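You operate a simulated robot arm through the tools that you are given. There is no shell and no other tool. Be economical: measure what you need, move in short steps, check, and stop when the job is done.

The job below is to be done with a simulated two-armed robot. You get a single attempt, and the scene is never put back.

Task
Crate the thick shim and carry the crate to the wooden bench.
Fine: it is in the vice; wind the vice open, and shut again once it is empty; carry in both hands.

The check looks at the end state, three seconds after you hand in, the way a careful person would. Anything else that was tipped, shoved, dropped, spilled or broken makes it a failure.

Robot
Two 6-joint arms with two-finger parallel grippers on one trunk, on a base that drives. Base frame: it is fixed to the floor where the robot stands at the start and does not move with it; the origin is under the middle of the robot, x ahead of it, y to its left, z up. Readings come in m, degrees, newtons and seconds.
The left shoulder is at the start at [0.07, 0.166, 1.445], the right one opposite. With the tool pointing down near the work surface each hand reaches from about 0.32 to 0.76 m from the robot's upright axis, wherever it stands, measured 20 degrees to its own side. Places, roughly: crate [1.3, 0.1, 0.8]; vice jaw [0.9, 0, 0.8]; vice wheel [0.9, 0, 0.8]; wooden crate [1.25, 0, 0.75]; wooden top [-0.2, 1.8, 0.8]. Payload 3.91 kg a hand.
Tool frame (each hand has its own): the origin (TCP) lies between the finger pads and is the grasp point; the fingertips stand 0.03 m ahead of it; z points along the fingers, y is the line along which they close. Largest opening 0.11 m; finger width 0.02, thickness 0.01; the body of the gripper, 0.048 by 0.112 m, starts 0.055 m behind the TCP.
Orientation is told as [roll, pitch, yaw] about the base's x, y, z axes, in that order, counted from this pose: with the fingers straight down and closing along the base's y, the tool's x points along the base's -x, its y along +y and its z along -z.

Tools
- The arms move only by the tool step_arm. It takes "left_series", "right_series" or both (then of equal length, played together; a hand with none holds still); each is text: rows parted by semicolons, each of 7 numbers parted by spaces: the shift along the tool's x, y, z in units of 500 mm (1.0 is 500 mm), then the turn, a rotation vector about the tool's x, y, z in units of 90 degrees (1.0 is 90 degrees), then the gripper command, from -1 (fully open) to 1 (shut), values between in proportion. In form: dx dy dz wx wy wz jaw; .... A call has 1 to 20 rows; each row is the pose to reach, as a shift and turn from the pose commanded when the call began, along the tool's axes at that moment. A call with a number of a shift or a turn outside -1 to 1 is refused whole. Rows are played at 5 a second. More than 0.05 m and 8.6 degrees between two rows, or a gripper value outside its range, and nothing of the call is played. A pose out of reach is approached as far as the arm can. The call stops where the force on the tool passes 90 N (or 10 N more than at its start, if that is more) or the arm is blocked; 0.2 s more then pass. Each finger travels about 0.108 m/s and halts on what it meets, pressing with about 26 N; the grip force reading is that of the motor and also rises with nothing between the fingers. The clock runs only during rows and for 0.2 s after the last one: add rows that repeat a pose to give the fingers time. The reply holds the time, the measured pose of the TCP, the force on the tool along the base axes, the opening and the grip force, in the units named above and with some noise, with the torque about the TCP (base axes, N m) and any sound that the robot's microphone picked up.
- Cameras (640 x 400 px; columns grow to the right, rows downward): "scene" is now at [0.1295, 0.0096, 1.6573]; the picture's right is [0.13, -0.99, 0.00], its down [-0.71, -0.09, -0.70] and it looks along [0.69, 0.09, -0.71] (base axes); focal length 282 px, centre (320, 200). "left" rides on the left gripper at [0.077, -0.007, -0.115] in its tool frame; the picture's right is [0.09, 1.00, 0.00], its down [-0.80, 0.07, -0.59] and it looks along [-0.59, 0.05, 0.80] (tool axes); focal length 270 px, centre (320, 200). "right" rides on the right gripper at [0.077, 0.007, -0.114] in its tool frame; the picture's right is [-0.09, 1.00, 0.00], its down [-0.80, -0.07, -0.59] and it looks along [-0.59, -0.05, 0.80] (tool axes); focal length 270 px, centre (320, 200). There is no depth. A picture from a camera that has moved, and an enlarged one, comes with that camera's place and axes in the base frame and with its lens.
- capture(camera): a new picture of that camera. No time passes.
- lift_body(by): slides the trunk up (or, below 0, down) by that many m; the arms and the scene camera ride with it, the base frame stays. It gives what a move gives, with no picture.
- roll_base(legs): drives the robot by 1 to 6 legs, each [ahead, left, turn to the left] in m, m and degrees, along the robot's own axes; the way and the turn of a leg run together, so that a leg with both is an arc; at most 1.5 m and 180 degrees a leg. The arms and the cameras ride along, it lands a little off, and it stops where it bumps. It gives what a move gives.
- pan_tilt(pan, tilt): turns the head with the scene camera to pan (to the left, within 86 degrees either way) and tilt (down, from -29 to 69), counted from straight ahead of the robot. It gives what a move gives.
- close_up(camera, box): a new picture of the part [left, top, right, bottom] of that camera's present view, enlarged. No time passes.
- close_job(): hands the job in; it is judged then, once.

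Work in short steps. Places have to be worked out from the pictures, the camera data and where the tool is seen: move nearer, look again, correct. Check each grasp and each placing, and mend what went wrong. You have 120 turns and 108 pictures in all, those below and enlarged ones among them. Open the grippers and draw the arms clear of the work before you hand the job in, unless the task says otherwise; then end with one line.

The tools are called after "Call:" as a command line: name --argument value ..., lists and objects as JSON in quotes. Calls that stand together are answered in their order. step_arm: Moves the arms, as the interface text tells. Its arguments: {"type":"object","properties":{"left_series":{"type":"string"},"right_series":{"type":"string"}},"required":[]} The other tools are called the same way: lift_body (by) slides the trunk up or down; roll_base (legs) drives the base; pan_tilt (pan, tilt) turns the head that bears the scene camera; capture (camera) takes a picture; close_up (camera, box) takes an enlarged picture of a part of a camera's view; close_job () hands the job in.

At the start:

```text
time_s: 0.0
left_position: [0.6557, 0.2233, 1.0545]
left_ee_rot: [0.1, 0.0, 0.0]
left_wrist_force: [1.0, -0.4, 0.2]
left_ft_torque: [0.03, 0.04, -0.01]
left_grip_width: 0.1097
left_gripper_force: 0.0
right_position: [0.628, -0.2906, 1.0065]
right_ee_rot: [0.0, 0.0, 0.0]
right_wrist_force: [0.0, 0.4, 0.3]
right_ft_torque: [0.04, -0.02, -0.02]
right_grip_width: 0.1097
right_gripper_force: 0.0
trunk travel left (down, up): [-0.94, 0.0]
robot x, y, heading: [-0.0028, 0.001, -0.1]
head pan, tilt: [7.2, 45.5]
```

scene: 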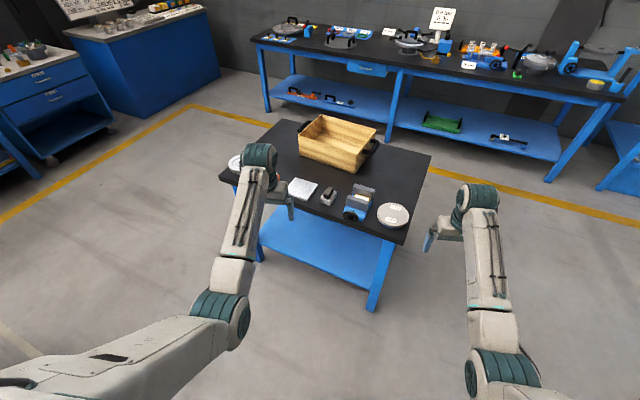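
right: 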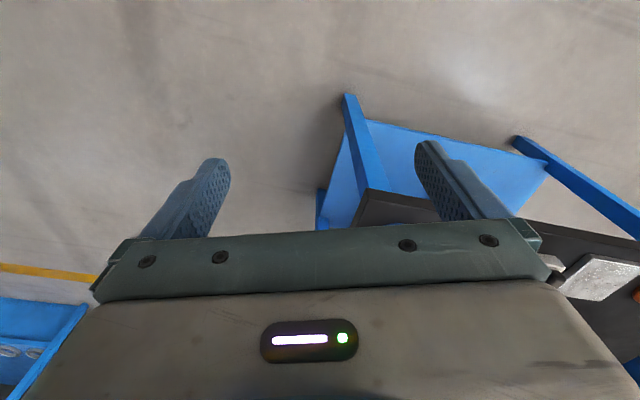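
left: 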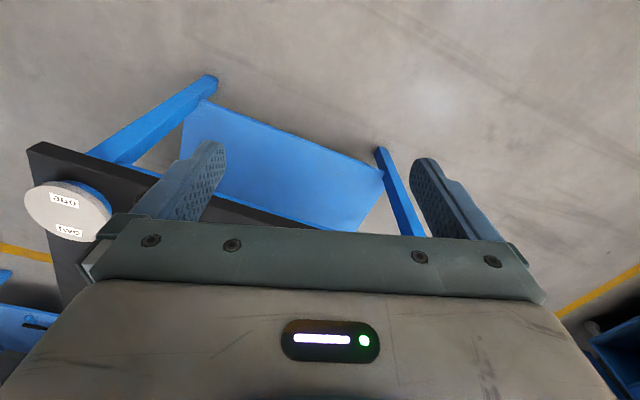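

The table stands ahead with a crate, vice and some plates. I look closer at the table objects.

Call:
close_up --camera "scene" --box '[220, 100, 440, 240]'

Call:
close_up --camera "scene" --box '[280, 160, 420, 240]'

```text
2.86 times, centred on (330, 170) of scene
camera zoom: at [0.1295, 0.0096, 1.6573], right [0.13, -0.99, 0.0], down [-0.71, -0.09, -0.7], along [0.69, 0.09, -0.71], focal length 805 px, centre (291, 286)
```

zoom: 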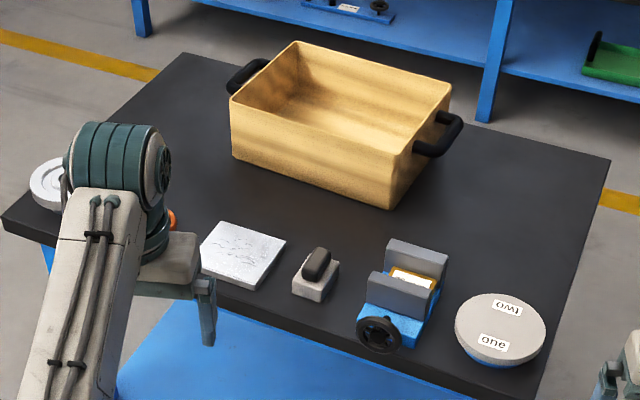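

```text
4.57 times, centred on (350, 200) of scene
camera zoom: at [0.1295, 0.0096, 1.6573], right [0.13, -0.99, 0.0], down [-0.71, -0.09, -0.7], along [0.69, 0.09, -0.71], focal length 1287 px, centre (183, 200)
```

zoom: 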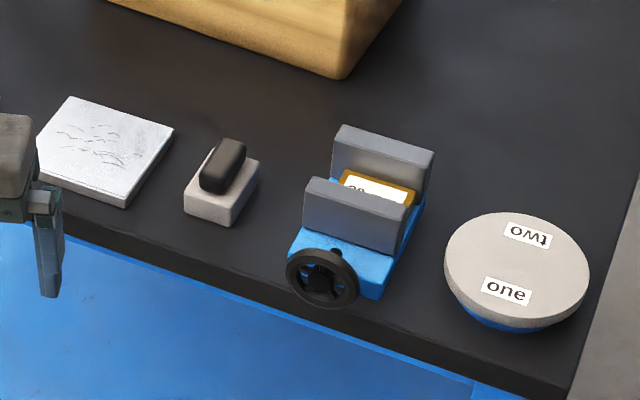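

I look to the left for the wooden bench before planning.

Call:
pan_tilt --pan 86 --tilt 30

Call:
capture --camera "scene"

Call:
pan_tilt --pan 40 --tilt 25

Call:
capture --camera "scene"

```text
time_s: 1.5
left_position: [0.6554, 0.2222, 1.0537]
left_ee_rot: [0.0, 0.0, 0.0]
left_wrist_force: [-0.5, 0.2, -0.6]
left_ft_torque: [0.01, 0.03, -0.03]
left_grip_width: 0.1098
left_gripper_force: 0.0
right_position: [0.6279, -0.2917, 1.0061]
right_ee_rot: [0.0, 0.0, 0.0]
right_wrist_force: [-0.2, 0.1, -0.3]
right_ft_torque: [0.02, -0.04, 0.02]
right_grip_width: 0.11
right_gripper_force: 0.0
trunk travel left (down, up): [-0.94, 0.0]
robot x, y, heading: [-0.0006, -0.0034, 0.3]
head pan, tilt: [85.9, 30.0]
```

```text
102 pictures are left
camera scene: at [0.0558, 0.0896, 1.6807], right [1.0, -0.07, 0.0], down [-0.04, -0.5, -0.87], along [0.06, 0.86, -0.5], focal length 282 px, centre (320, 200)
```

scene: 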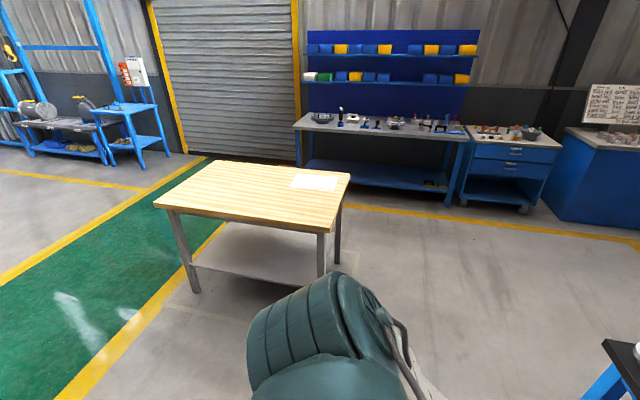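

```text
time_s: 2.6
left_position: [0.6553, 0.2222, 1.0545]
left_ee_rot: [0.0, 0.0, 0.0]
left_wrist_force: [-0.4, 0.1, 0.2]
left_ft_torque: [0.03, -0.01, 0.0]
left_grip_width: 0.1101
left_gripper_force: 0.2
right_position: [0.6277, -0.2901, 1.0065]
right_ee_rot: [0.0, 0.0, 0.0]
right_wrist_force: [-0.3, -0.1, -0.4]
right_ft_torque: [0.0, 0.03, -0.03]
right_grip_width: 0.11
right_gripper_force: 0.2
trunk travel left (down, up): [-0.94, 0.0]
robot x, y, heading: [0.0023, -0.0007, -0.1]
head pan, tilt: [40.0, 25.0]
```

```text
101 pictures are left
camera scene: at [0.1197, 0.0587, 1.6887], right [0.64, -0.77, 0.0], down [-0.32, -0.27, -0.91], along [0.69, 0.58, -0.42], focal length 282 px, centre (320, 200)
```

scene: 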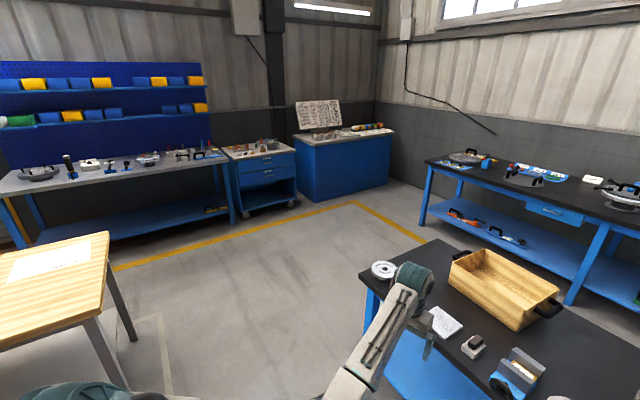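

The wooden bench is to the left with a paper on its far right corner. I drive closer to the vice and square to the table (its yaw about -16°), and look again.

Call:
roll_base --legs '[[0.1, 0.3, 0], [0.13, 0, -16]]'

Call:
pan_tilt --pan -5 --tilt 55

Call:
capture --camera "scene"

```text
time_s: 5.7
left_position: [0.9164, 0.3172, 1.0551]
left_ee_rot: [-0.1, -0.1, -16.2]
left_wrist_force: [0.1, 0.4, 0.1]
left_ft_torque: [-0.03, 0.02, -0.01]
left_grip_width: 0.1101
left_gripper_force: 0.0
right_position: [0.7469, -0.1686, 1.0076]
right_ee_rot: [0.0, -0.1, -16.2]
right_wrist_force: [0.1, 0.4, -0.3]
right_ft_torque: [-0.08, 0.0, 0.01]
right_grip_width: 0.1099
right_gripper_force: 0.1
trunk travel left (down, up): [-0.94, 0.0]
robot x, y, heading: [0.2294, 0.2839, -16.3]
head pan, tilt: [40.0, 25.0]
```

```text
time_s: 6.8
left_position: [0.9189, 0.3159, 1.0544]
left_ee_rot: [0.0, 0.0, -16.2]
left_wrist_force: [1.8, -0.5, -0.1]
left_ft_torque: [0.03, 0.03, 0.03]
left_grip_width: 0.1101
left_gripper_force: 0.0
right_position: [0.7485, -0.1712, 1.0072]
right_ee_rot: [0.0, 0.0, -16.2]
right_wrist_force: [-1.0, -0.4, -0.3]
right_ft_torque: [0.0, -0.03, -0.02]
right_grip_width: 0.1103
right_gripper_force: 0.1
trunk travel left (down, up): [-0.94, 0.0]
robot x, y, heading: [0.226, 0.2879, -16.2]
head pan, tilt: [-5.0, 55.0]
```

```text
100 pictures are left
camera scene: at [0.3409, 0.2443, 1.6448], right [-0.36, -0.93, 0.0], down [-0.76, 0.3, -0.57], along [0.54, -0.21, -0.82], focal length 282 px, centre (320, 200)
```

scene: 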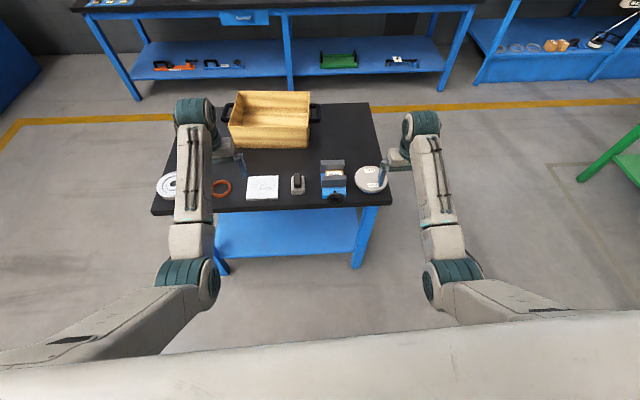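

Call:
close_up --camera "scene" --box '[280, 140, 400, 215]'

Call:
close_up --camera "scene" --box '[140, 80, 400, 240]'

```text
5.33 times, centred on (340, 178) of scene
camera zoom: at [0.3409, 0.2443, 1.6448], right [-0.36, -0.93, 0.0], down [-0.76, 0.3, -0.57], along [0.54, -0.21, -0.82], focal length 1502 px, centre (213, 320)
```

zoom: 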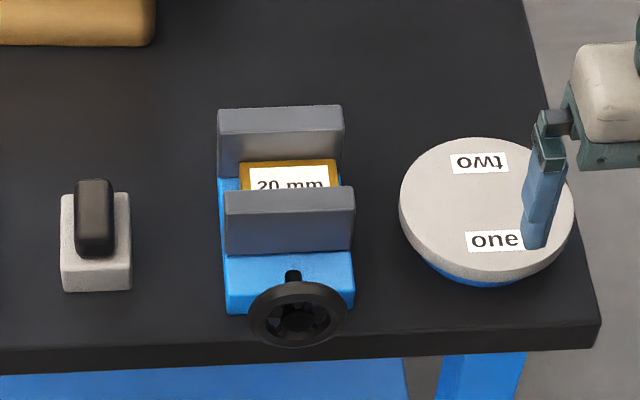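

```text
2.46 times, centred on (270, 160) of scene
camera zoom: at [0.3409, 0.2443, 1.6448], right [-0.36, -0.93, 0.0], down [-0.76, 0.3, -0.57], along [0.54, -0.21, -0.82], focal length 693 px, centre (443, 298)
```

zoom: 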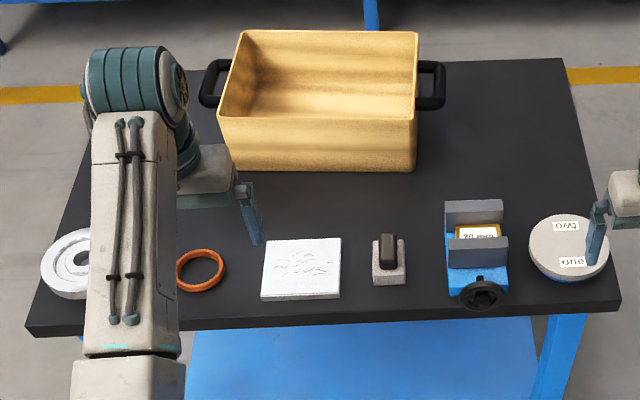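

The vice holds the "20 mm" shim; its wheel overhangs the table edge, centred near (0.855, -0.015, 0.838), axis toward the robot. I bring the right hand in front of it, pitched to point forward.

Call:
step_arm --right_series "0.011 0.03 0.028 0 -0.083 0 -1; 0.023 0.059 0.056 0 -0.167 0 -1; 0.034 0.089 0.085 0 -0.25 0 -1; 0.045 0.119 0.113 0 -0.333 0 -1; 0.057 0.148 0.141 0 -0.417 0 -1; 0.068 0.178 0.169 0 -0.5 0 -1; 0.079 0.208 0.197 0 -0.583 0 -1; 0.091 0.237 0.225 0 -0.667 0 -1; 0.102 0.267 0.254 0 -0.75 0 -1; 0.113 0.297 0.282 0 -0.833 0 -1; 0.125 0.326 0.31 0 -0.917 0 -1; 0.136 0.356 0.338 0 -1 0 -1; 0.136 0.356 0.338 0 -1 0 -1"

Call:
capture --camera "right"

Call:
capture --camera "scene"

```text
time_s: 9.6
left_position: [0.9173, 0.3146, 1.0538]
left_ee_rot: [0.0, 0.0, -16.1]
left_wrist_force: [0.8, 0.6, -0.1]
left_ft_torque: [0.02, 0.04, -0.05]
left_grip_width: 0.1098
left_gripper_force: 0.1
right_position: [0.733, 0.0194, 0.8376]
right_ee_rot: [-166.8, -89.9, 150.4]
right_wrist_force: [0.3, -0.2, -0.3]
right_ft_torque: [0.01, -0.03, 0.01]
right_grip_width: 0.11
right_gripper_force: 0.1
right hand out of reach, approached as far as the arm can: row 10, 11
trunk travel left (down, up): [-0.94, 0.0]
robot x, y, heading: [0.2276, 0.2846, -16.6]
head pan, tilt: [-5.0, 55.0]
```

```text
97 pictures are left
camera right: at [0.6251, 0.0576, 0.7595], right [0.28, 0.96, 0.09], down [-0.59, 0.1, 0.8], along [0.76, -0.28, 0.59], focal length 270 px, centre (320, 200)
```

right: 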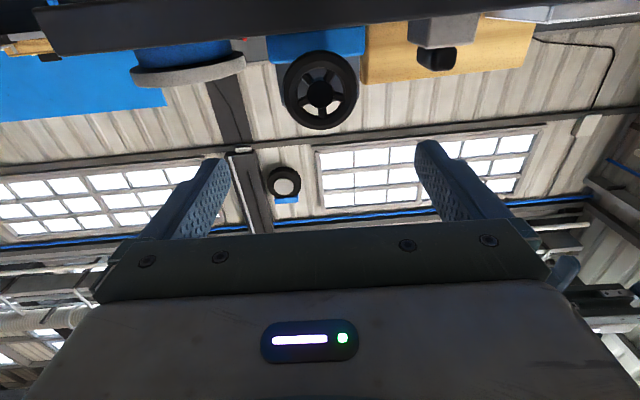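

```text
96 pictures are left
camera scene: at [0.3415, 0.2431, 1.6447], right [-0.36, -0.93, 0.0], down [-0.76, 0.3, -0.57], along [0.53, -0.21, -0.82], focal length 282 px, centre (320, 200)
```

scene: 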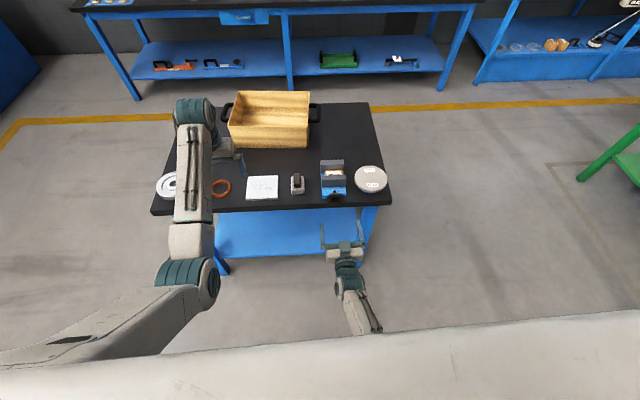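

The hand is laterally aligned with the wheel; triangulation with the hand camera gives the wheel centre about (0.866, -0.019, 0.824), 0.138 m ahead of the TCP. I lower 13 mm, advance 70 mm and look again.

Call:
step_arm --right_series "0.026 0 0.05 0 0 0 -1; 0.026 0 0.1 0 0 0 -1; 0.026 0 0.14 0 0 0 -1; 0.026 0 0.14 0 0 0 -1"

Call:
capture --camera "right"

Call:
close_up --camera "scene" --box '[290, 150, 390, 220]'

```text
time_s: 10.6
left_position: [0.9198, 0.3149, 1.054]
left_ee_rot: [0.0, -0.1, -16.2]
left_wrist_force: [0.4, 0.3, 0.8]
left_ft_torque: [0.02, 0.01, 0.0]
left_grip_width: 0.1101
left_gripper_force: 0.1
right_position: [0.8008, 0.0007, 0.8242]
right_ee_rot: [-41.4, -89.9, 25.2]
right_wrist_force: [-0.5, 0.8, 0.2]
right_ft_torque: [0.03, 0.0, 0.02]
right_grip_width: 0.11
right_gripper_force: 0.0
trunk travel left (down, up): [-0.94, 0.0]
robot x, y, heading: [0.2268, 0.2841, -16.4]
head pan, tilt: [-5.0, 55.0]
```

```text
95 pictures are left
camera right: at [0.6928, 0.0381, 0.7455], right [0.28, 0.96, 0.09], down [-0.59, 0.1, 0.8], along [0.76, -0.28, 0.59], focal length 270 px, centre (320, 200)
```

right: 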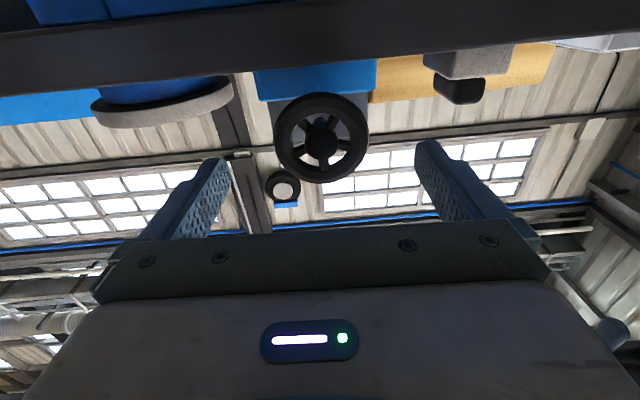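

```text
5.71 times, centred on (340, 185) of scene
camera zoom: at [0.3416, 0.2435, 1.6447], right [-0.36, -0.93, 0.0], down [-0.76, 0.3, -0.57], along [0.53, -0.21, -0.82], focal length 1609 px, centre (206, 286)
```

zoom: 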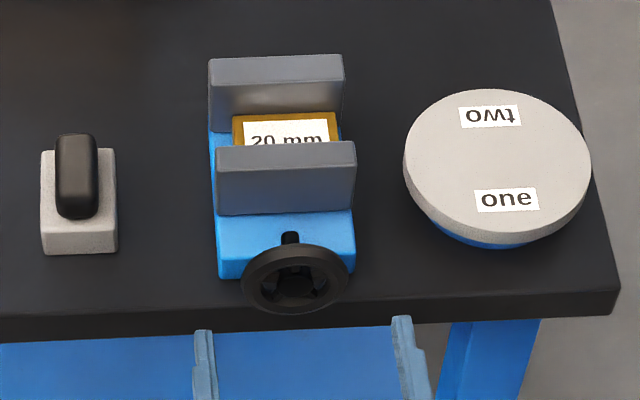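

Wheel centre is confirmed at about (0.866, -0.019, 0.824), 68 mm ahead. The vice body front lies barely behind the wheel, so I grip with the tips only: advance 43 mm, then close.

Call:
step_arm --right_series "0 0 0.04 0 0 0 -1; 0 0 0.086 0 0 0 -1; 0 0 0.086 0 0 0 -0.2; 0 0 0.086 0 0 0 0.3; 0 0 0.086 0 0 0 0.3; 0 0 0.086 0 0 0 0.3"

Call:
capture --camera "right"

Call:
close_up --camera "scene" --box '[290, 150, 390, 220]'

```text
time_s: 12.0
left_position: [0.9199, 0.3148, 1.0524]
left_ee_rot: [0.0, 0.1, -16.2]
left_wrist_force: [0.1, 0.5, 0.1]
left_ft_torque: [-0.04, -0.02, -0.02]
left_grip_width: 0.1101
left_gripper_force: 0.1
right_position: [0.8428, -0.0108, 0.823]
right_ee_rot: [6.4, -89.9, -22.8]
right_wrist_force: [6.7, -0.8, -3.0]
right_ft_torque: [0.09, 0.37, -0.06]
right_grip_width: 0.0655
right_gripper_force: 45.0
trunk travel left (down, up): [-0.94, 0.0]
robot x, y, heading: [0.2278, 0.2842, -16.3]
head pan, tilt: [-5.0, 55.0]
```

```text
93 pictures are left
camera right: at [0.7346, 0.0266, 0.7456], right [0.28, 0.96, 0.09], down [-0.59, 0.1, 0.8], along [0.76, -0.28, 0.59], focal length 270 px, centre (320, 200)
```

right: 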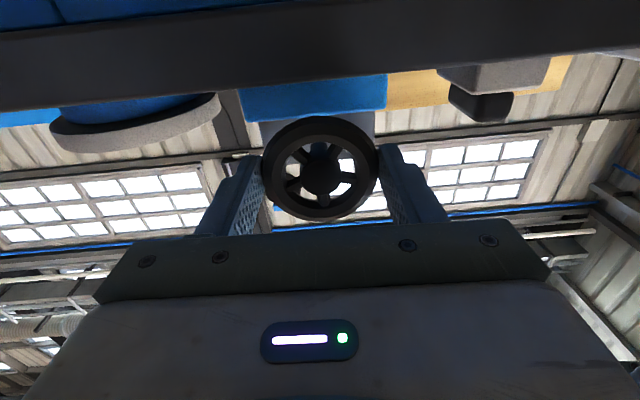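

```text
5.71 times, centred on (340, 185) of scene
camera zoom: at [0.3436, 0.2429, 1.6445], right [-0.36, -0.93, 0.0], down [-0.76, 0.3, -0.57], along [0.53, -0.21, -0.82], focal length 1609 px, centre (206, 286)
```

zoom: 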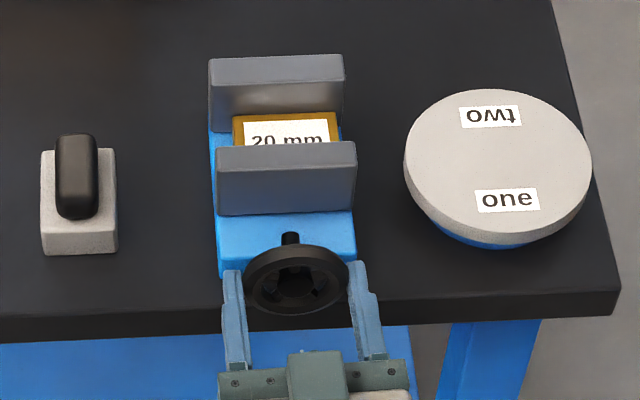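

The wheel is gripped (0.0655 m). I turn it counter-clockwise as seen from the robot by 40° (wz negative) and check.

Call:
step_arm --right_series "0 0 0 0 0 -0.08 0.5; 0 0 0 0 0 -0.16 0.5; 0 0 0 0 0 -0.24 0.5; 0 0 0 0 0 -0.32 0.5; 0 0 0 0 0 -0.4 0.5; 0 0 0 0 0 -0.45 0.5; 0 0 0 0 0 -0.45 0.5"

Call:
close_up --camera "scene" --box '[290, 150, 390, 220]'

```text
time_s: 13.6
left_position: [0.9184, 0.3139, 1.0546]
left_ee_rot: [0.1, 0.1, -16.2]
left_wrist_force: [-0.3, -0.1, -0.1]
left_ft_torque: [0.0, 0.02, 0.0]
left_grip_width: 0.11
left_gripper_force: 0.1
right_position: [0.8415, -0.0132, 0.8236]
right_ee_rot: [-90.0, -49.4, 73.8]
right_wrist_force: [-0.2, -2.0, 0.0]
right_ft_torque: [0.97, -0.19, -0.4]
right_grip_width: 0.0658
right_gripper_force: 44.9
trunk travel left (down, up): [-0.94, 0.0]
robot x, y, heading: [0.2239, 0.2853, -16.2]
head pan, tilt: [-5.0, 55.0]
```

```text
5.71 times, centred on (340, 185) of scene
camera zoom: at [0.3414, 0.2427, 1.6447], right [-0.36, -0.93, 0.0], down [-0.76, 0.3, -0.57], along [0.53, -0.21, -0.82], focal length 1609 px, centre (206, 286)
```

zoom: 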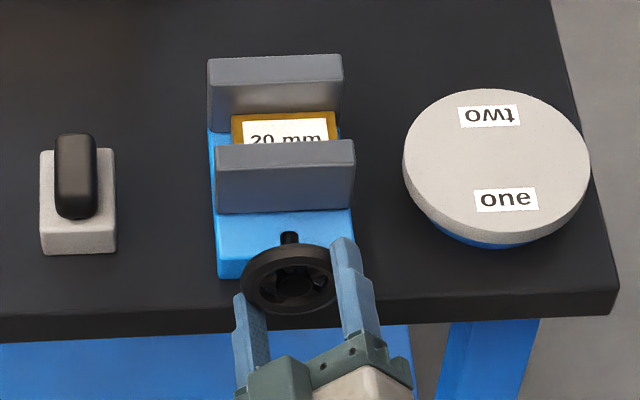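

Friction-like torque of 1 Nm, no force elsewhere. I carry on to about 85° total and check the wheel and jaw.

Call:
step_arm --right_series "0 0 0 0 0 -0.08 0.5; 0 0 0 0 0 -0.16 0.5; 0 0 0 0 0 -0.24 0.5; 0 0 0 0 0 -0.32 0.5; 0 0 0 0 0 -0.4 0.5; 0 0 0 0 0 -0.48 0.5; 0 0 0 0 0 -0.55 0.5; 0 0 0 0 0 -0.55 0.5"

Call:
close_up --camera "scene" --box '[290, 150, 390, 220]'

Call:
capture --camera "right"

```text
time_s: 15.4
left_position: [0.9172, 0.3147, 1.0538]
left_ee_rot: [0.0, 0.0, -16.2]
left_wrist_force: [-0.2, 0.4, 0.1]
left_ft_torque: [0.05, -0.02, 0.0]
left_grip_width: 0.11
left_gripper_force: 0.0
right_position: [0.8421, -0.0135, 0.8256]
right_ee_rot: [-90.1, -0.1, 73.7]
right_wrist_force: [-0.2, -4.1, 8.5]
right_ft_torque: [1.16, -0.62, -0.03]
right_grip_width: 0.0681
right_gripper_force: 44.9
trunk travel left (down, up): [-0.94, 0.0]
robot x, y, heading: [0.2285, 0.282, -16.3]
head pan, tilt: [-5.0, 55.0]
```

```text
5.71 times, centred on (340, 185) of scene
camera zoom: at [0.3395, 0.2431, 1.6449], right [-0.36, -0.93, 0.0], down [-0.76, 0.3, -0.57], along [0.54, -0.21, -0.82], focal length 1609 px, centre (206, 286)
```

zoom: 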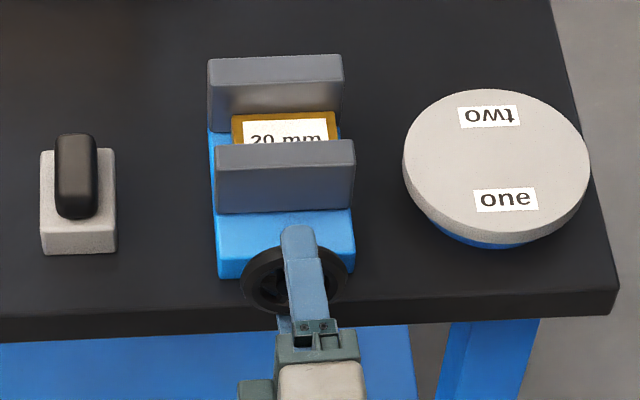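

```text
89 pictures are left
camera right: at [0.7104, -0.0549, 0.8184], right [0.03, 0.08, -1.0], down [-0.35, 0.94, 0.07], along [0.94, 0.34, 0.05], focal length 270 px, centre (320, 200)
```

right: 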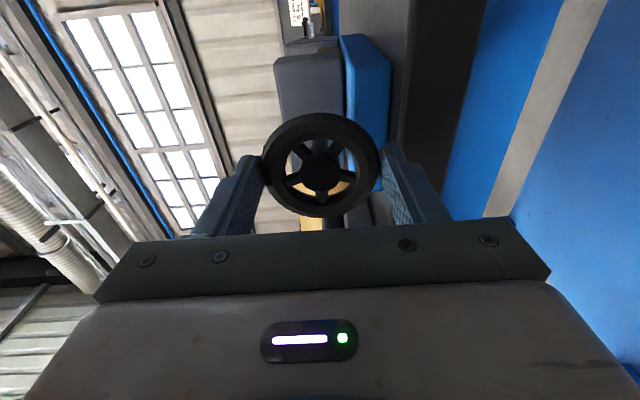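

I zoom on the wheel in the hand camera to see whether the spokes turned with the hand.

Call:
close_up --camera "right" --box '[220, 90, 420, 230]'

```text
2.86 times, centred on (320, 160) of right
camera zoom: at [0.7104, -0.0549, 0.8184], right [0.03, 0.08, -1.0], down [-0.35, 0.94, 0.07], along [0.94, 0.34, 0.05], focal length 772 px, centre (320, 314)
```

zoom: 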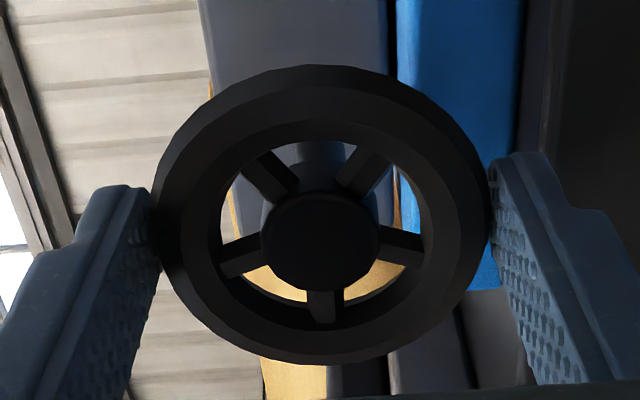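

Spoke pattern suggests some slip at the fingertips. I turn another 35° with the full jaw command and compare the spokes.

Call:
step_arm --right_series "0 0 0 0 0 0 1; 0 0 0 0 0 -0.08 1; 0 0 0 0 0 -0.16 1; 0 0 0 0 0 -0.24 1; 0 0 0 0 0 -0.32 1; 0 0 0 0 0 -0.4 1; 0 0 0 0 0 -0.4 1"

Call:
close_up --camera "right" --box '[220, 90, 420, 230]'

Call:
close_up --camera "scene" --box '[310, 150, 370, 200]'

```text
time_s: 17.0
left_position: [0.917, 0.3164, 1.0543]
left_ee_rot: [-0.1, -0.1, -16.1]
left_wrist_force: [0.8, 0.1, -0.4]
left_ft_torque: [-0.01, -0.01, -0.02]
left_grip_width: 0.1101
left_gripper_force: 0.0
right_position: [0.8408, -0.011, 0.8241]
right_ee_rot: [-90.2, 36.2, 73.7]
right_wrist_force: [5.3, 3.5, 14.9]
right_ft_torque: [0.41, -0.21, 0.33]
right_grip_width: 0.066
right_gripper_force: 45.3
trunk travel left (down, up): [-0.94, 0.0]
robot x, y, heading: [0.2299, 0.2881, -16.0]
head pan, tilt: [-5.0, 55.0]
```

```text
2.86 times, centred on (320, 160) of right
camera zoom: at [0.7127, -0.0425, 0.8646], right [-0.14, -0.5, -0.86], down [-0.38, 0.83, -0.42], along [0.91, 0.26, -0.31], focal length 772 px, centre (320, 314)
```

zoom: 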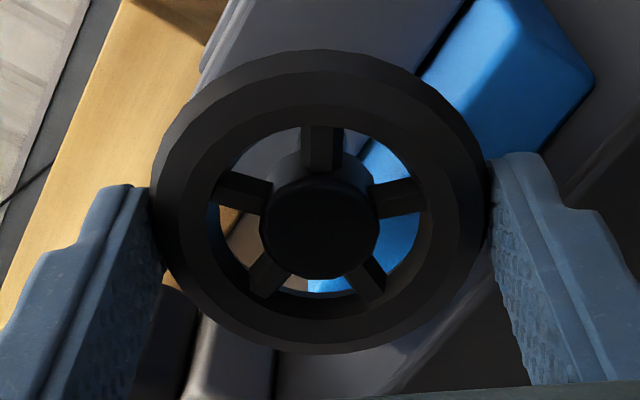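

```text
8.00 times, centred on (340, 175) of scene
camera zoom: at [0.3399, 0.2456, 1.6449], right [-0.36, -0.93, 0.0], down [-0.76, 0.3, -0.57], along [0.54, -0.21, -0.82], focal length 2253 px, centre (160, 400)
```

zoom: 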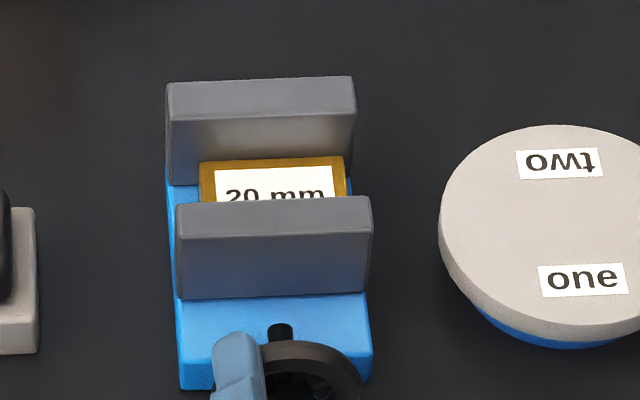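

The wheel did not follow during the last turn: the tips slipped. I test the opposite sense by 40° and watch torque and spokes.

Call:
step_arm --right_series "0 0 0 0 0 0.08 1; 0 0 0 0 0 0.16 1; 0 0 0 0 0 0.24 1; 0 0 0 0 0 0.32 1; 0 0 0 0 0 0.4 1; 0 0 0 0 0 0.4 1"

Call:
close_up --camera "right" --box '[220, 90, 420, 230]'

```text
time_s: 18.4
left_position: [0.9167, 0.3166, 1.0558]
left_ee_rot: [-0.2, 0.0, -16.3]
left_wrist_force: [-1.3, 0.2, 0.9]
left_ft_torque: [0.01, 0.01, -0.03]
left_grip_width: 0.1098
left_gripper_force: 0.1
right_position: [0.841, -0.0113, 0.8255]
right_ee_rot: [-90.2, -0.1, 73.8]
right_wrist_force: [1.7, 6.0, 15.3]
right_ft_torque: [-0.16, -0.62, -0.23]
right_grip_width: 0.066
right_gripper_force: 44.7
trunk travel left (down, up): [-0.94, 0.0]
robot x, y, heading: [0.2263, 0.2867, -16.2]
head pan, tilt: [-5.0, 55.0]
```

```text
2.86 times, centred on (320, 160) of right
camera zoom: at [0.7091, -0.0529, 0.8183], right [0.03, 0.08, -1.0], down [-0.35, 0.94, 0.07], along [0.94, 0.34, 0.05], focal length 772 px, centre (320, 314)
```

zoom: 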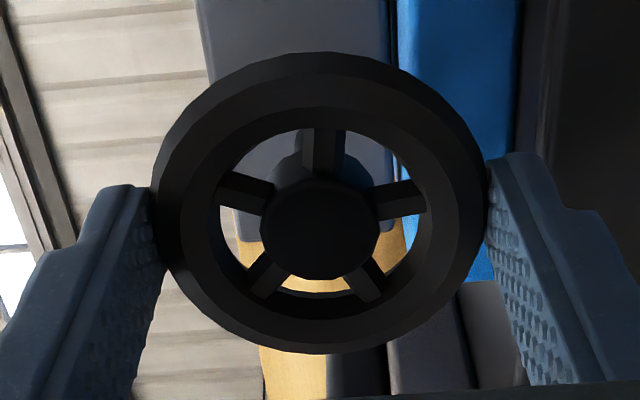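

The wheel followed the hand freely in the clockwise sense, so that's probably the opening direction. I continue clockwise 90° and look at the jaw.

Call:
step_arm --right_series "0 0 0 0 0 0.09 1; 0 0 0 0 0 0.18 1; 0 0 0 0 0 0.27 1; 0 0 0 0 0 0.36 1; 0 0 0 0 0 0.45 1; 0 0 0 0 0 0.54 1; 0 0 0 0 0 0.63 1; 0 0 0 0 0 0.72 1; 0 0 0 0 0 0.81 1; 0 0 0 0 0 0.9 1; 0 0 0 0 0 0.99 1; 0 0 0 0 0 0.99 1"

Call:
close_up --camera "right" --box '[220, 90, 420, 230]'

Call:
close_up --camera "scene" --box '[310, 150, 370, 200]'

```text
time_s: 21.0
left_position: [0.9177, 0.3152, 1.054]
left_ee_rot: [0.1, 0.0, -16.3]
left_wrist_force: [-0.3, -0.2, -0.7]
left_ft_torque: [0.04, -0.01, 0.03]
left_grip_width: 0.1098
left_gripper_force: 0.0
right_position: [0.8418, -0.011, 0.8244]
right_ee_rot: [-89.6, -89.2, 73.3]
right_wrist_force: [-0.9, 2.6, -0.1]
right_ft_torque: [-1.37, 0.32, -0.04]
right_grip_width: 0.0675
right_gripper_force: 44.8
trunk travel left (down, up): [-0.94, 0.0]
robot x, y, heading: [0.2267, 0.2879, -16.1]
head pan, tilt: [-5.0, 55.0]
```

```text
2.86 times, centred on (320, 160) of right
camera zoom: at [0.7332, 0.0257, 0.7472], right [0.28, 0.96, 0.07], down [-0.59, 0.11, 0.8], along [0.76, -0.27, 0.59], focal length 772 px, centre (320, 314)
```

zoom: 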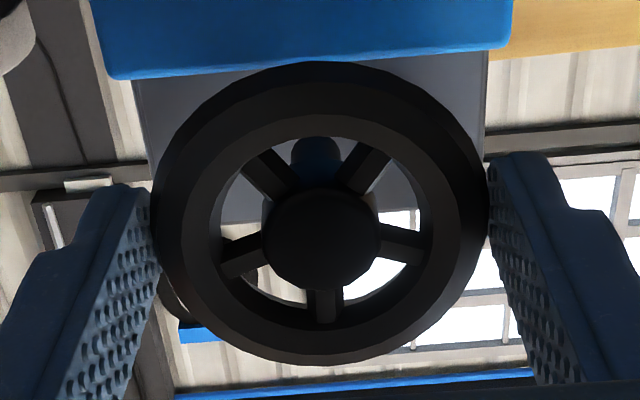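

```text
8.00 times, centred on (340, 175) of scene
camera zoom: at [0.3416, 0.2444, 1.6447], right [-0.36, -0.93, 0.0], down [-0.76, 0.3, -0.57], along [0.53, -0.21, -0.82], focal length 2253 px, centre (160, 400)
```

zoom: 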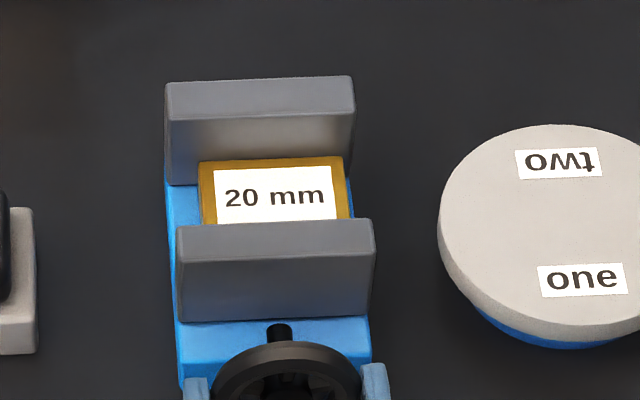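

Clockwise opens: the jaw has come back about 13 mm and the final torque suggests it's at its end stop or the tips slipped. I release, back away 0.12 m, then rise and turn the hand down.

Call:
step_arm --right_series "0 0 0 0 0 0 -1; 0 0 0 0 0 0 -1; 0 0 0 0 0 0 -1; 0 0 -0.05 0 0 0 -1; 0 0 -0.13 0 0 0 -1; 0 0 -0.22 0 0 0 -1; 0 0 -0.3 0 0 0 -1; -0.09 0 -0.3 0 0 0 -1; -0.18 0 -0.3 0 0 0 -1; -0.27 0 -0.3 0 0 0 -1; -0.36 0 -0.3 0 0 0 -1"

Call:
step_arm --right_series "0 0 0 0 0.09 0 -1; 0 0 0 0 0.18 0 -1; 0 0 0 0 0.27 0 -1; 0 0 0 0 0.36 0 -1; 0 0 0 0 0.45 0 -1; 0 0 0 0 0.54 0 -1; 0 0 0 0 0.63 0 -1; 0 0 0 0 0.72 0 -1; 0 0 0 0 0.81 0 -1; 0 0 0 0 0.9 0 -1; 0 0 0 0 0.995 0 -1; 0 0 0 0 0.995 0 -1"

Call:
close_up --camera "scene" --box '[310, 150, 370, 200]'

```text
time_s: 23.6
left_position: [0.9177, 0.3152, 1.0539]
left_ee_rot: [0.0, 0.1, -16.1]
left_wrist_force: [0.4, 0.8, 0.1]
left_ft_torque: [-0.02, 0.0, 0.01]
left_grip_width: 0.1097
left_gripper_force: 0.0
right_position: [0.6958, -0.0042, 1.0027]
right_ee_rot: [-99.0, -83.1, 84.4]
right_wrist_force: [-0.3, -0.1, 0.8]
right_ft_torque: [-0.01, 0.0, 0.01]
right_grip_width: 0.11
right_gripper_force: 0.1
trunk travel left (down, up): [-0.94, 0.0]
robot x, y, heading: [0.2271, 0.2821, -16.2]
head pan, tilt: [-5.0, 55.0]
stopped in row 11 (right hand): the arm was blocked; the commanded pose is now the measured one
```

```text
time_s: 26.2
left_position: [0.9175, 0.3142, 1.0545]
left_ee_rot: [0.0, 0.0, -16.1]
left_wrist_force: [-0.4, -0.5, 0.0]
left_ft_torque: [0.02, 0.03, 0.02]
left_grip_width: 0.1097
left_gripper_force: 0.1
right_position: [0.6403, -0.1934, 1.0212]
right_ee_rot: [-1.1, -0.6, -5.9]
right_wrist_force: [-0.7, -0.8, -1.0]
right_ft_torque: [0.01, 0.01, 0.02]
right_grip_width: 0.1101
right_gripper_force: 0.2
right hand out of reach, approached as far as the arm can: row 1, 2, 3, 4, 5, 6, 7, 8, 9, 10, 11, 12
trunk travel left (down, up): [-0.94, 0.0]
robot x, y, heading: [0.2273, 0.2841, -16.4]
head pan, tilt: [-5.0, 55.0]
```

```text
8.00 times, centred on (340, 175) of scene
camera zoom: at [0.3411, 0.2423, 1.6447], right [-0.36, -0.93, 0.0], down [-0.76, 0.3, -0.57], along [0.53, -0.21, -0.82], focal length 2253 px, centre (160, 400)
```

zoom: 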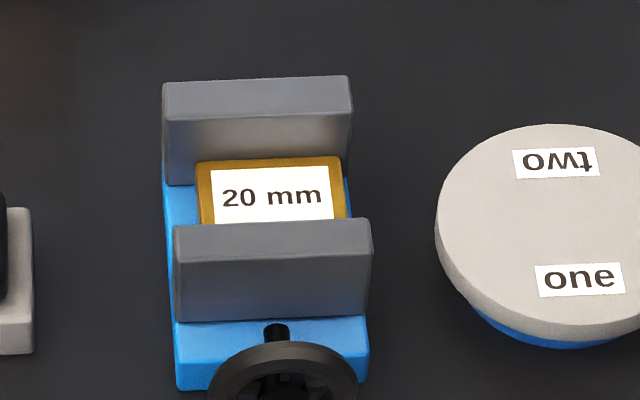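

Shim looks free. I drive the base 0.12 m ahead so that the right hand reaches over the vice pointing down.

Call:
roll_base --legs '[[0.12, 0, 0]]'

Call:
step_arm --right_series "0 0 0 0 0 0 -1; 0 0 0 0 0 0 -1; 0 0 0 0 0 0 -1; 0 0 0 0 0 0 -1"

Call:
capture --camera "scene"

```text
time_s: 27.5
left_position: [1.0315, 0.2795, 1.0562]
left_ee_rot: [0.0, -0.1, -16.4]
left_wrist_force: [0.3, 0.0, 1.0]
left_ft_torque: [0.0, -0.05, 0.02]
left_grip_width: 0.11
left_gripper_force: 0.0
right_position: [0.7531, -0.2268, 1.023]
right_ee_rot: [-1.2, -0.9, -6.0]
right_wrist_force: [0.1, -0.6, 0.2]
right_ft_torque: [0.02, 0.02, -0.02]
right_grip_width: 0.1101
right_gripper_force: 0.2
trunk travel left (down, up): [-0.94, 0.0]
robot x, y, heading: [0.3444, 0.2497, -16.5]
head pan, tilt: [-5.0, 55.0]
```

```text
time_s: 28.5
left_position: [1.0333, 0.2793, 1.0542]
left_ee_rot: [0.0, -0.1, -16.3]
left_wrist_force: [-0.2, 0.7, 0.2]
left_ft_torque: [0.0, 0.0, 0.02]
left_grip_width: 0.1101
left_gripper_force: 0.0
right_position: [0.7547, -0.2274, 1.0216]
right_ee_rot: [-1.1, -0.8, -5.8]
right_wrist_force: [0.7, 0.5, -0.9]
right_ft_torque: [0.01, 0.03, 0.01]
right_grip_width: 0.1098
right_gripper_force: 0.1
trunk travel left (down, up): [-0.94, 0.0]
robot x, y, heading: [0.3412, 0.2532, -16.3]
head pan, tilt: [-5.0, 55.0]
```

```text
81 pictures are left
camera scene: at [0.4564, 0.2095, 1.6447], right [-0.36, -0.93, 0.0], down [-0.76, 0.3, -0.57], along [0.53, -0.21, -0.82], focal length 282 px, centre (320, 200)
```

scene: 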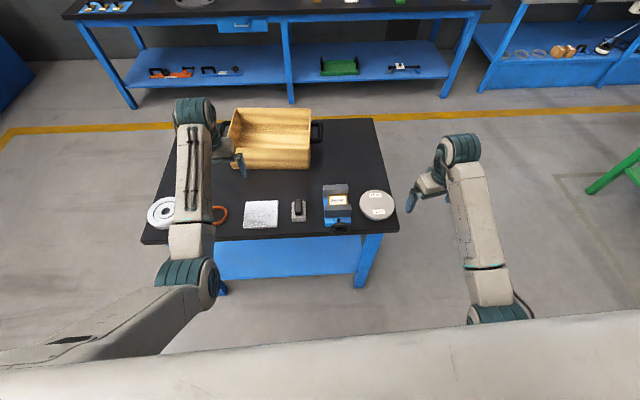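

I move the right hand above the vice at z about 1.02, squared to yaw -16°.

Call:
step_arm --right_series "-0.053 0.068 0 0 0 0.03 -1; -0.106 0.137 0 -0.005 0.004 0.06 -1; -0.16 0.205 0 -0.012 0.009 0.09 -1; -0.213 0.273 0 -0.012 0.009 0.116 -1; -0.266 0.342 0 -0.012 0.009 0.116 -1; -0.319 0.41 0 -0.012 0.009 0.116 -1; -0.319 0.41 0 -0.012 0.009 0.116 -1"

Call:
capture --camera "right"

Call:
close_up --camera "scene" --box '[290, 160, 390, 240]'

```text
time_s: 30.1
left_position: [1.034, 0.2803, 1.0529]
left_ee_rot: [0.0, 0.1, -16.4]
left_wrist_force: [0.2, -0.2, 0.1]
left_ft_torque: [-0.01, -0.02, 0.01]
left_grip_width: 0.11
left_gripper_force: 0.1
right_position: [0.9036, -0.2141, 0.983]
right_ee_rot: [9.1, -1.8, -10.1]
right_wrist_force: [0.2, -0.1, -1.0]
right_ft_torque: [0.01, -0.01, -0.02]
right_grip_width: 0.11
right_gripper_force: 0.1
right hand out of reach, approached as far as the arm can: row 1, 2, 3, 4, 5, 6, 7
trunk travel left (down, up): [-0.94, 0.0]
robot x, y, heading: [0.3405, 0.252, -16.4]
head pan, tilt: [-5.0, 55.0]
```

```text
80 pictures are left
camera right: at [0.8224, -0.2111, 1.094], right [0.25, 0.95, 0.16], down [0.74, -0.3, 0.6], along [0.62, -0.03, -0.78], focal length 270 px, centre (320, 200)
```

right: 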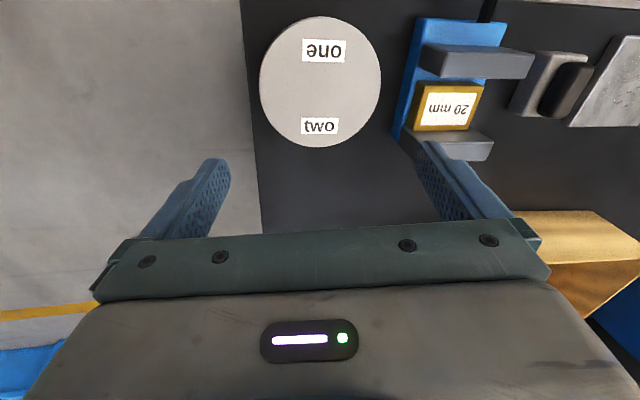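

```text
5.00 times, centred on (340, 200) of scene
camera zoom: at [0.4564, 0.209, 1.6447], right [-0.36, -0.93, 0.0], down [-0.76, 0.3, -0.57], along [0.53, -0.21, -0.82], focal length 1408 px, centre (220, 200)
```

zoom: 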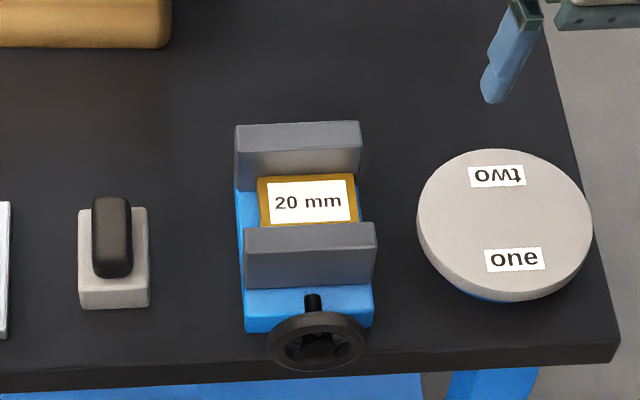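

The right hand cannot reach that far inward; I shift the base 0.13 m left so the shim lies on the right arm's side.

Call:
roll_base --legs '[[0, 0.13, 0]]'

Call:
capture --camera "right"

Call:
capture --camera "scene"

```text
time_s: 31.4
left_position: [1.0689, 0.4018, 1.054]
left_ee_rot: [0.1, 0.0, -16.3]
left_wrist_force: [0.3, 0.4, 0.9]
left_ft_torque: [0.03, 0.0, 0.01]
left_grip_width: 0.1098
left_gripper_force: 0.2
right_position: [0.9399, -0.0905, 0.9816]
right_ee_rot: [9.2, -1.7, -10.0]
right_wrist_force: [-0.1, -0.4, 1.0]
right_ft_torque: [0.01, -0.03, -0.03]
right_grip_width: 0.1102
right_gripper_force: 0.0
trunk travel left (down, up): [-0.94, 0.0]
robot x, y, heading: [0.3755, 0.3775, -16.2]
head pan, tilt: [-5.0, 55.0]
```

```text
78 pictures are left
camera right: at [0.8582, -0.0896, 1.0934], right [0.25, 0.95, 0.16], down [0.74, -0.3, 0.6], along [0.62, -0.03, -0.78], focal length 270 px, centre (320, 200)
```

right: 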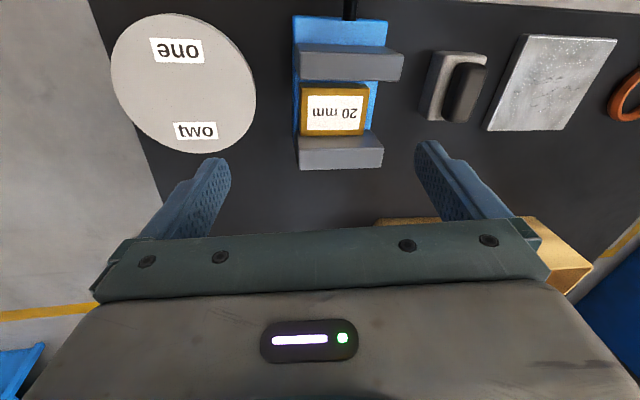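

```text
77 pictures are left
camera scene: at [0.4918, 0.3295, 1.6447], right [-0.36, -0.93, 0.0], down [-0.76, 0.3, -0.57], along [0.53, -0.21, -0.82], focal length 282 px, centre (320, 200)
```

scene: 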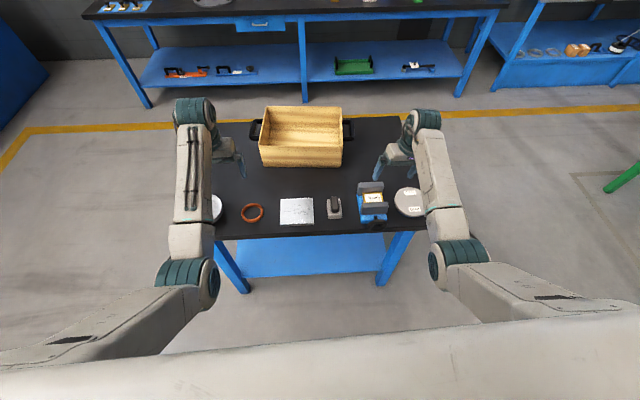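

Both views put the shim top centre near (0.961, -0.056, 0.83). I level the hand, square it, and centre it above the shim at the present height.

Call:
step_arm --right_series "-0.015 0.037 0.006 0.051 0.01 0.035 -1; -0.029 0.074 0.013 0.102 0.019 0.069 -1; -0.029 0.074 0.013 0.102 0.019 0.069 -1; -0.029 0.074 0.013 0.102 0.019 0.069 -1"

Call:
capture --camera "right"

Call:
close_up --camera "scene" --box '[330, 160, 430, 240]'

```text
time_s: 32.4
left_position: [1.0697, 0.4036, 1.0537]
left_ee_rot: [0.0, -0.1, -16.2]
left_wrist_force: [0.3, -0.8, 0.2]
left_ft_torque: [0.0, -0.02, 0.0]
left_grip_width: 0.11
left_gripper_force: 0.1
right_position: [0.9399, -0.0898, 0.9827]
right_ee_rot: [8.9, -1.7, -10.0]
right_wrist_force: [0.5, 0.1, -0.6]
right_ft_torque: [-0.05, 0.02, 0.02]
right_grip_width: 0.11
right_gripper_force: 0.0
right hand out of reach, approached as far as the arm can: row 1, 2, 3, 4
trunk travel left (down, up): [-0.94, 0.0]
robot x, y, heading: [0.378, 0.3745, -16.3]
head pan, tilt: [-5.0, 55.0]
```

```text
76 pictures are left
camera right: at [0.8588, -0.0874, 1.0941], right [0.25, 0.95, 0.16], down [0.74, -0.3, 0.6], along [0.62, -0.03, -0.78], focal length 270 px, centre (320, 200)
```

right: 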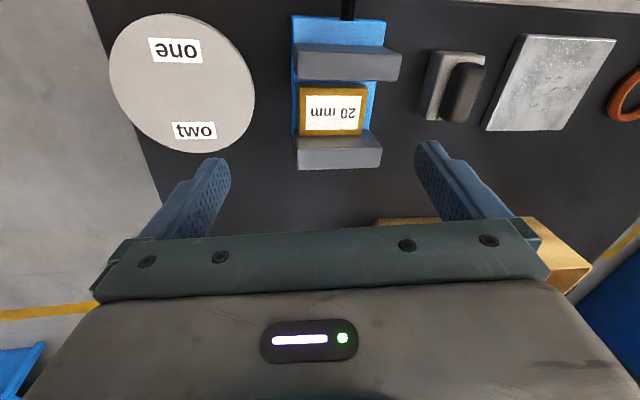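

```text
5.00 times, centred on (380, 200) of scene
camera zoom: at [0.4927, 0.3328, 1.6447], right [-0.36, -0.93, 0.0], down [-0.76, 0.3, -0.57], along [0.53, -0.21, -0.82], focal length 1408 px, centre (20, 200)
```

zoom: 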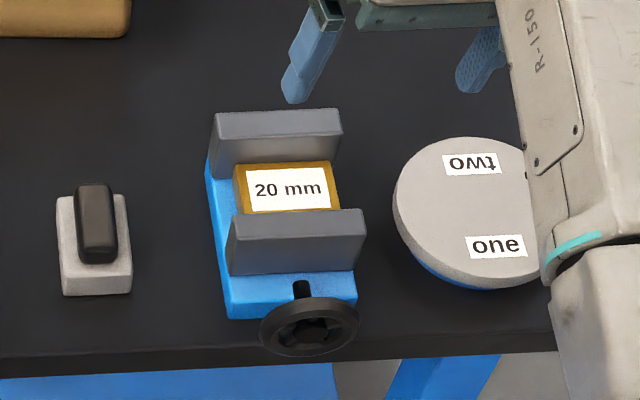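

Position is well within reach, so some wrist joint must be at its stop. I probe: raise the hand 60 mm and turn a little the other way.

Call:
step_arm --right_series "0 0 -0.06 0 0 0 -1; 0 0 -0.12 0 0 0 -1; 0 0 -0.12 0 0 -0.08 -1; 0 0 -0.12 0 0 -0.16 -1; 0 0 -0.12 0.05 0 -0.16 -1; 0 0 -0.12 0.1 0 -0.16 -1; 0 0 -0.12 0.1 0 -0.16 -1"

```text
time_s: 34.0
left_position: [1.0695, 0.4027, 1.0534]
left_ee_rot: [-0.1, 0.0, -16.3]
left_wrist_force: [-0.3, 0.5, 0.7]
left_ft_torque: [0.01, -0.01, 0.0]
left_grip_width: 0.1098
left_gripper_force: 0.0
right_position: [0.9344, -0.1013, 1.0436]
right_ee_rot: [6.6, -3.8, 4.1]
right_wrist_force: [0.0, -0.3, 0.8]
right_ft_torque: [-0.02, 0.0, 0.04]
right_grip_width: 0.1101
right_gripper_force: 0.2
right hand out of reach, approached as far as the arm can: row 2, 6, 7
trunk travel left (down, up): [-0.94, 0.0]
robot x, y, heading: [0.3777, 0.3712, -16.3]
head pan, tilt: [-5.0, 55.0]
```

Turning the other way works, so the last wrist joint is near its stop. The gripper is symmetric, so I'll turn it about 160° the free way instead.

Call:
step_arm --right_series "0 0 0 0 0 -0.09 -1; 0 0 0 0 0 -0.18 -1; 0 0 0 0 0 -0.27 -1; 0 0 0 0 0 -0.36 -1; 0 0 0 0 0 -0.45 -1; 0 0 0 0 0 -0.54 -1; 0 0 0 0 0 -0.63 -1; 0 0 0 0 0 -0.72 -1; 0 0 0 0 0 -0.81 -1; 0 0 0 0 0 -0.9 -1; 0 0 0 0 0 -0.98 -1; 0 0 0 0 0 -0.98 -1"

```text
time_s: 36.5
left_position: [1.0698, 0.4027, 1.0533]
left_ee_rot: [-0.1, 0.0, -16.2]
left_wrist_force: [0.0, -0.2, -0.6]
left_ft_torque: [0.02, 0.0, 0.02]
left_grip_width: 0.11
left_gripper_force: 0.0
right_position: [0.9329, -0.0997, 1.0419]
right_ee_rot: [-3.6, -6.8, 93.0]
right_wrist_force: [-0.9, -0.5, -0.5]
right_ft_torque: [-0.01, -0.01, -0.01]
right_grip_width: 0.11
right_gripper_force: 0.1
trunk travel left (down, up): [-0.94, 0.0]
robot x, y, heading: [0.3782, 0.3705, -16.3]
head pan, tilt: [-5.0, 55.0]
```

Reachable all the way. I finish the turn to yaw 163.8° and level the hand.

Call:
step_arm --right_series "0 0 0 -0.009 0.005 -0.088 -1; 0 0 0 -0.018 0.009 -0.175 -1; 0 0 0 -0.027 0.014 -0.263 -1; 0 0 0 -0.036 0.018 -0.35 -1; 0 0 0 -0.045 0.023 -0.438 -1; 0 0 0 -0.054 0.027 -0.525 -1; 0 0 0 -0.063 0.032 -0.613 -1; 0 0 0 -0.072 0.037 -0.7 -1; 0 0 0 -0.0815 0.041 -0.788 -1; 0 0 0 -0.0815 0.041 -0.788 -1"

Call:
capture --camera "right"

```text
time_s: 38.8
left_position: [1.0696, 0.4024, 1.0545]
left_ee_rot: [0.0, 0.0, -16.2]
left_wrist_force: [0.1, -0.2, -0.1]
left_ft_torque: [0.01, -0.02, 0.02]
left_grip_width: 0.11
left_gripper_force: 0.1
right_position: [0.8951, -0.1359, 1.0536]
right_ee_rot: [-3.4, 0.6, 163.9]
right_wrist_force: [-0.2, -0.1, -0.4]
right_ft_torque: [-0.03, -0.02, -0.02]
right_grip_width: 0.1099
right_gripper_force: 0.1
right hand out of reach, approached as far as the arm can: row 2, 3, 4, 5, 6, 7, 8, 9, 10
trunk travel left (down, up): [-0.94, 0.0]
robot x, y, heading: [0.3761, 0.3763, -16.4]
head pan, tilt: [-5.0, 55.0]
```

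```text
74 pictures are left
camera right: at [0.9641, -0.1703, 1.1678], right [-0.36, -0.93, -0.06], down [-0.77, 0.26, 0.59], along [-0.53, 0.26, -0.81], focal length 270 px, centre (320, 200)
```

right: 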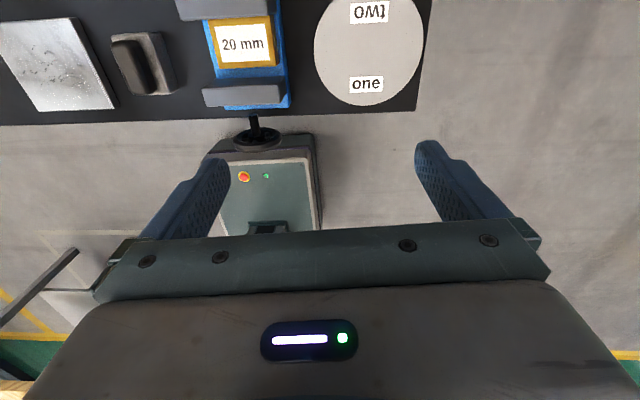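

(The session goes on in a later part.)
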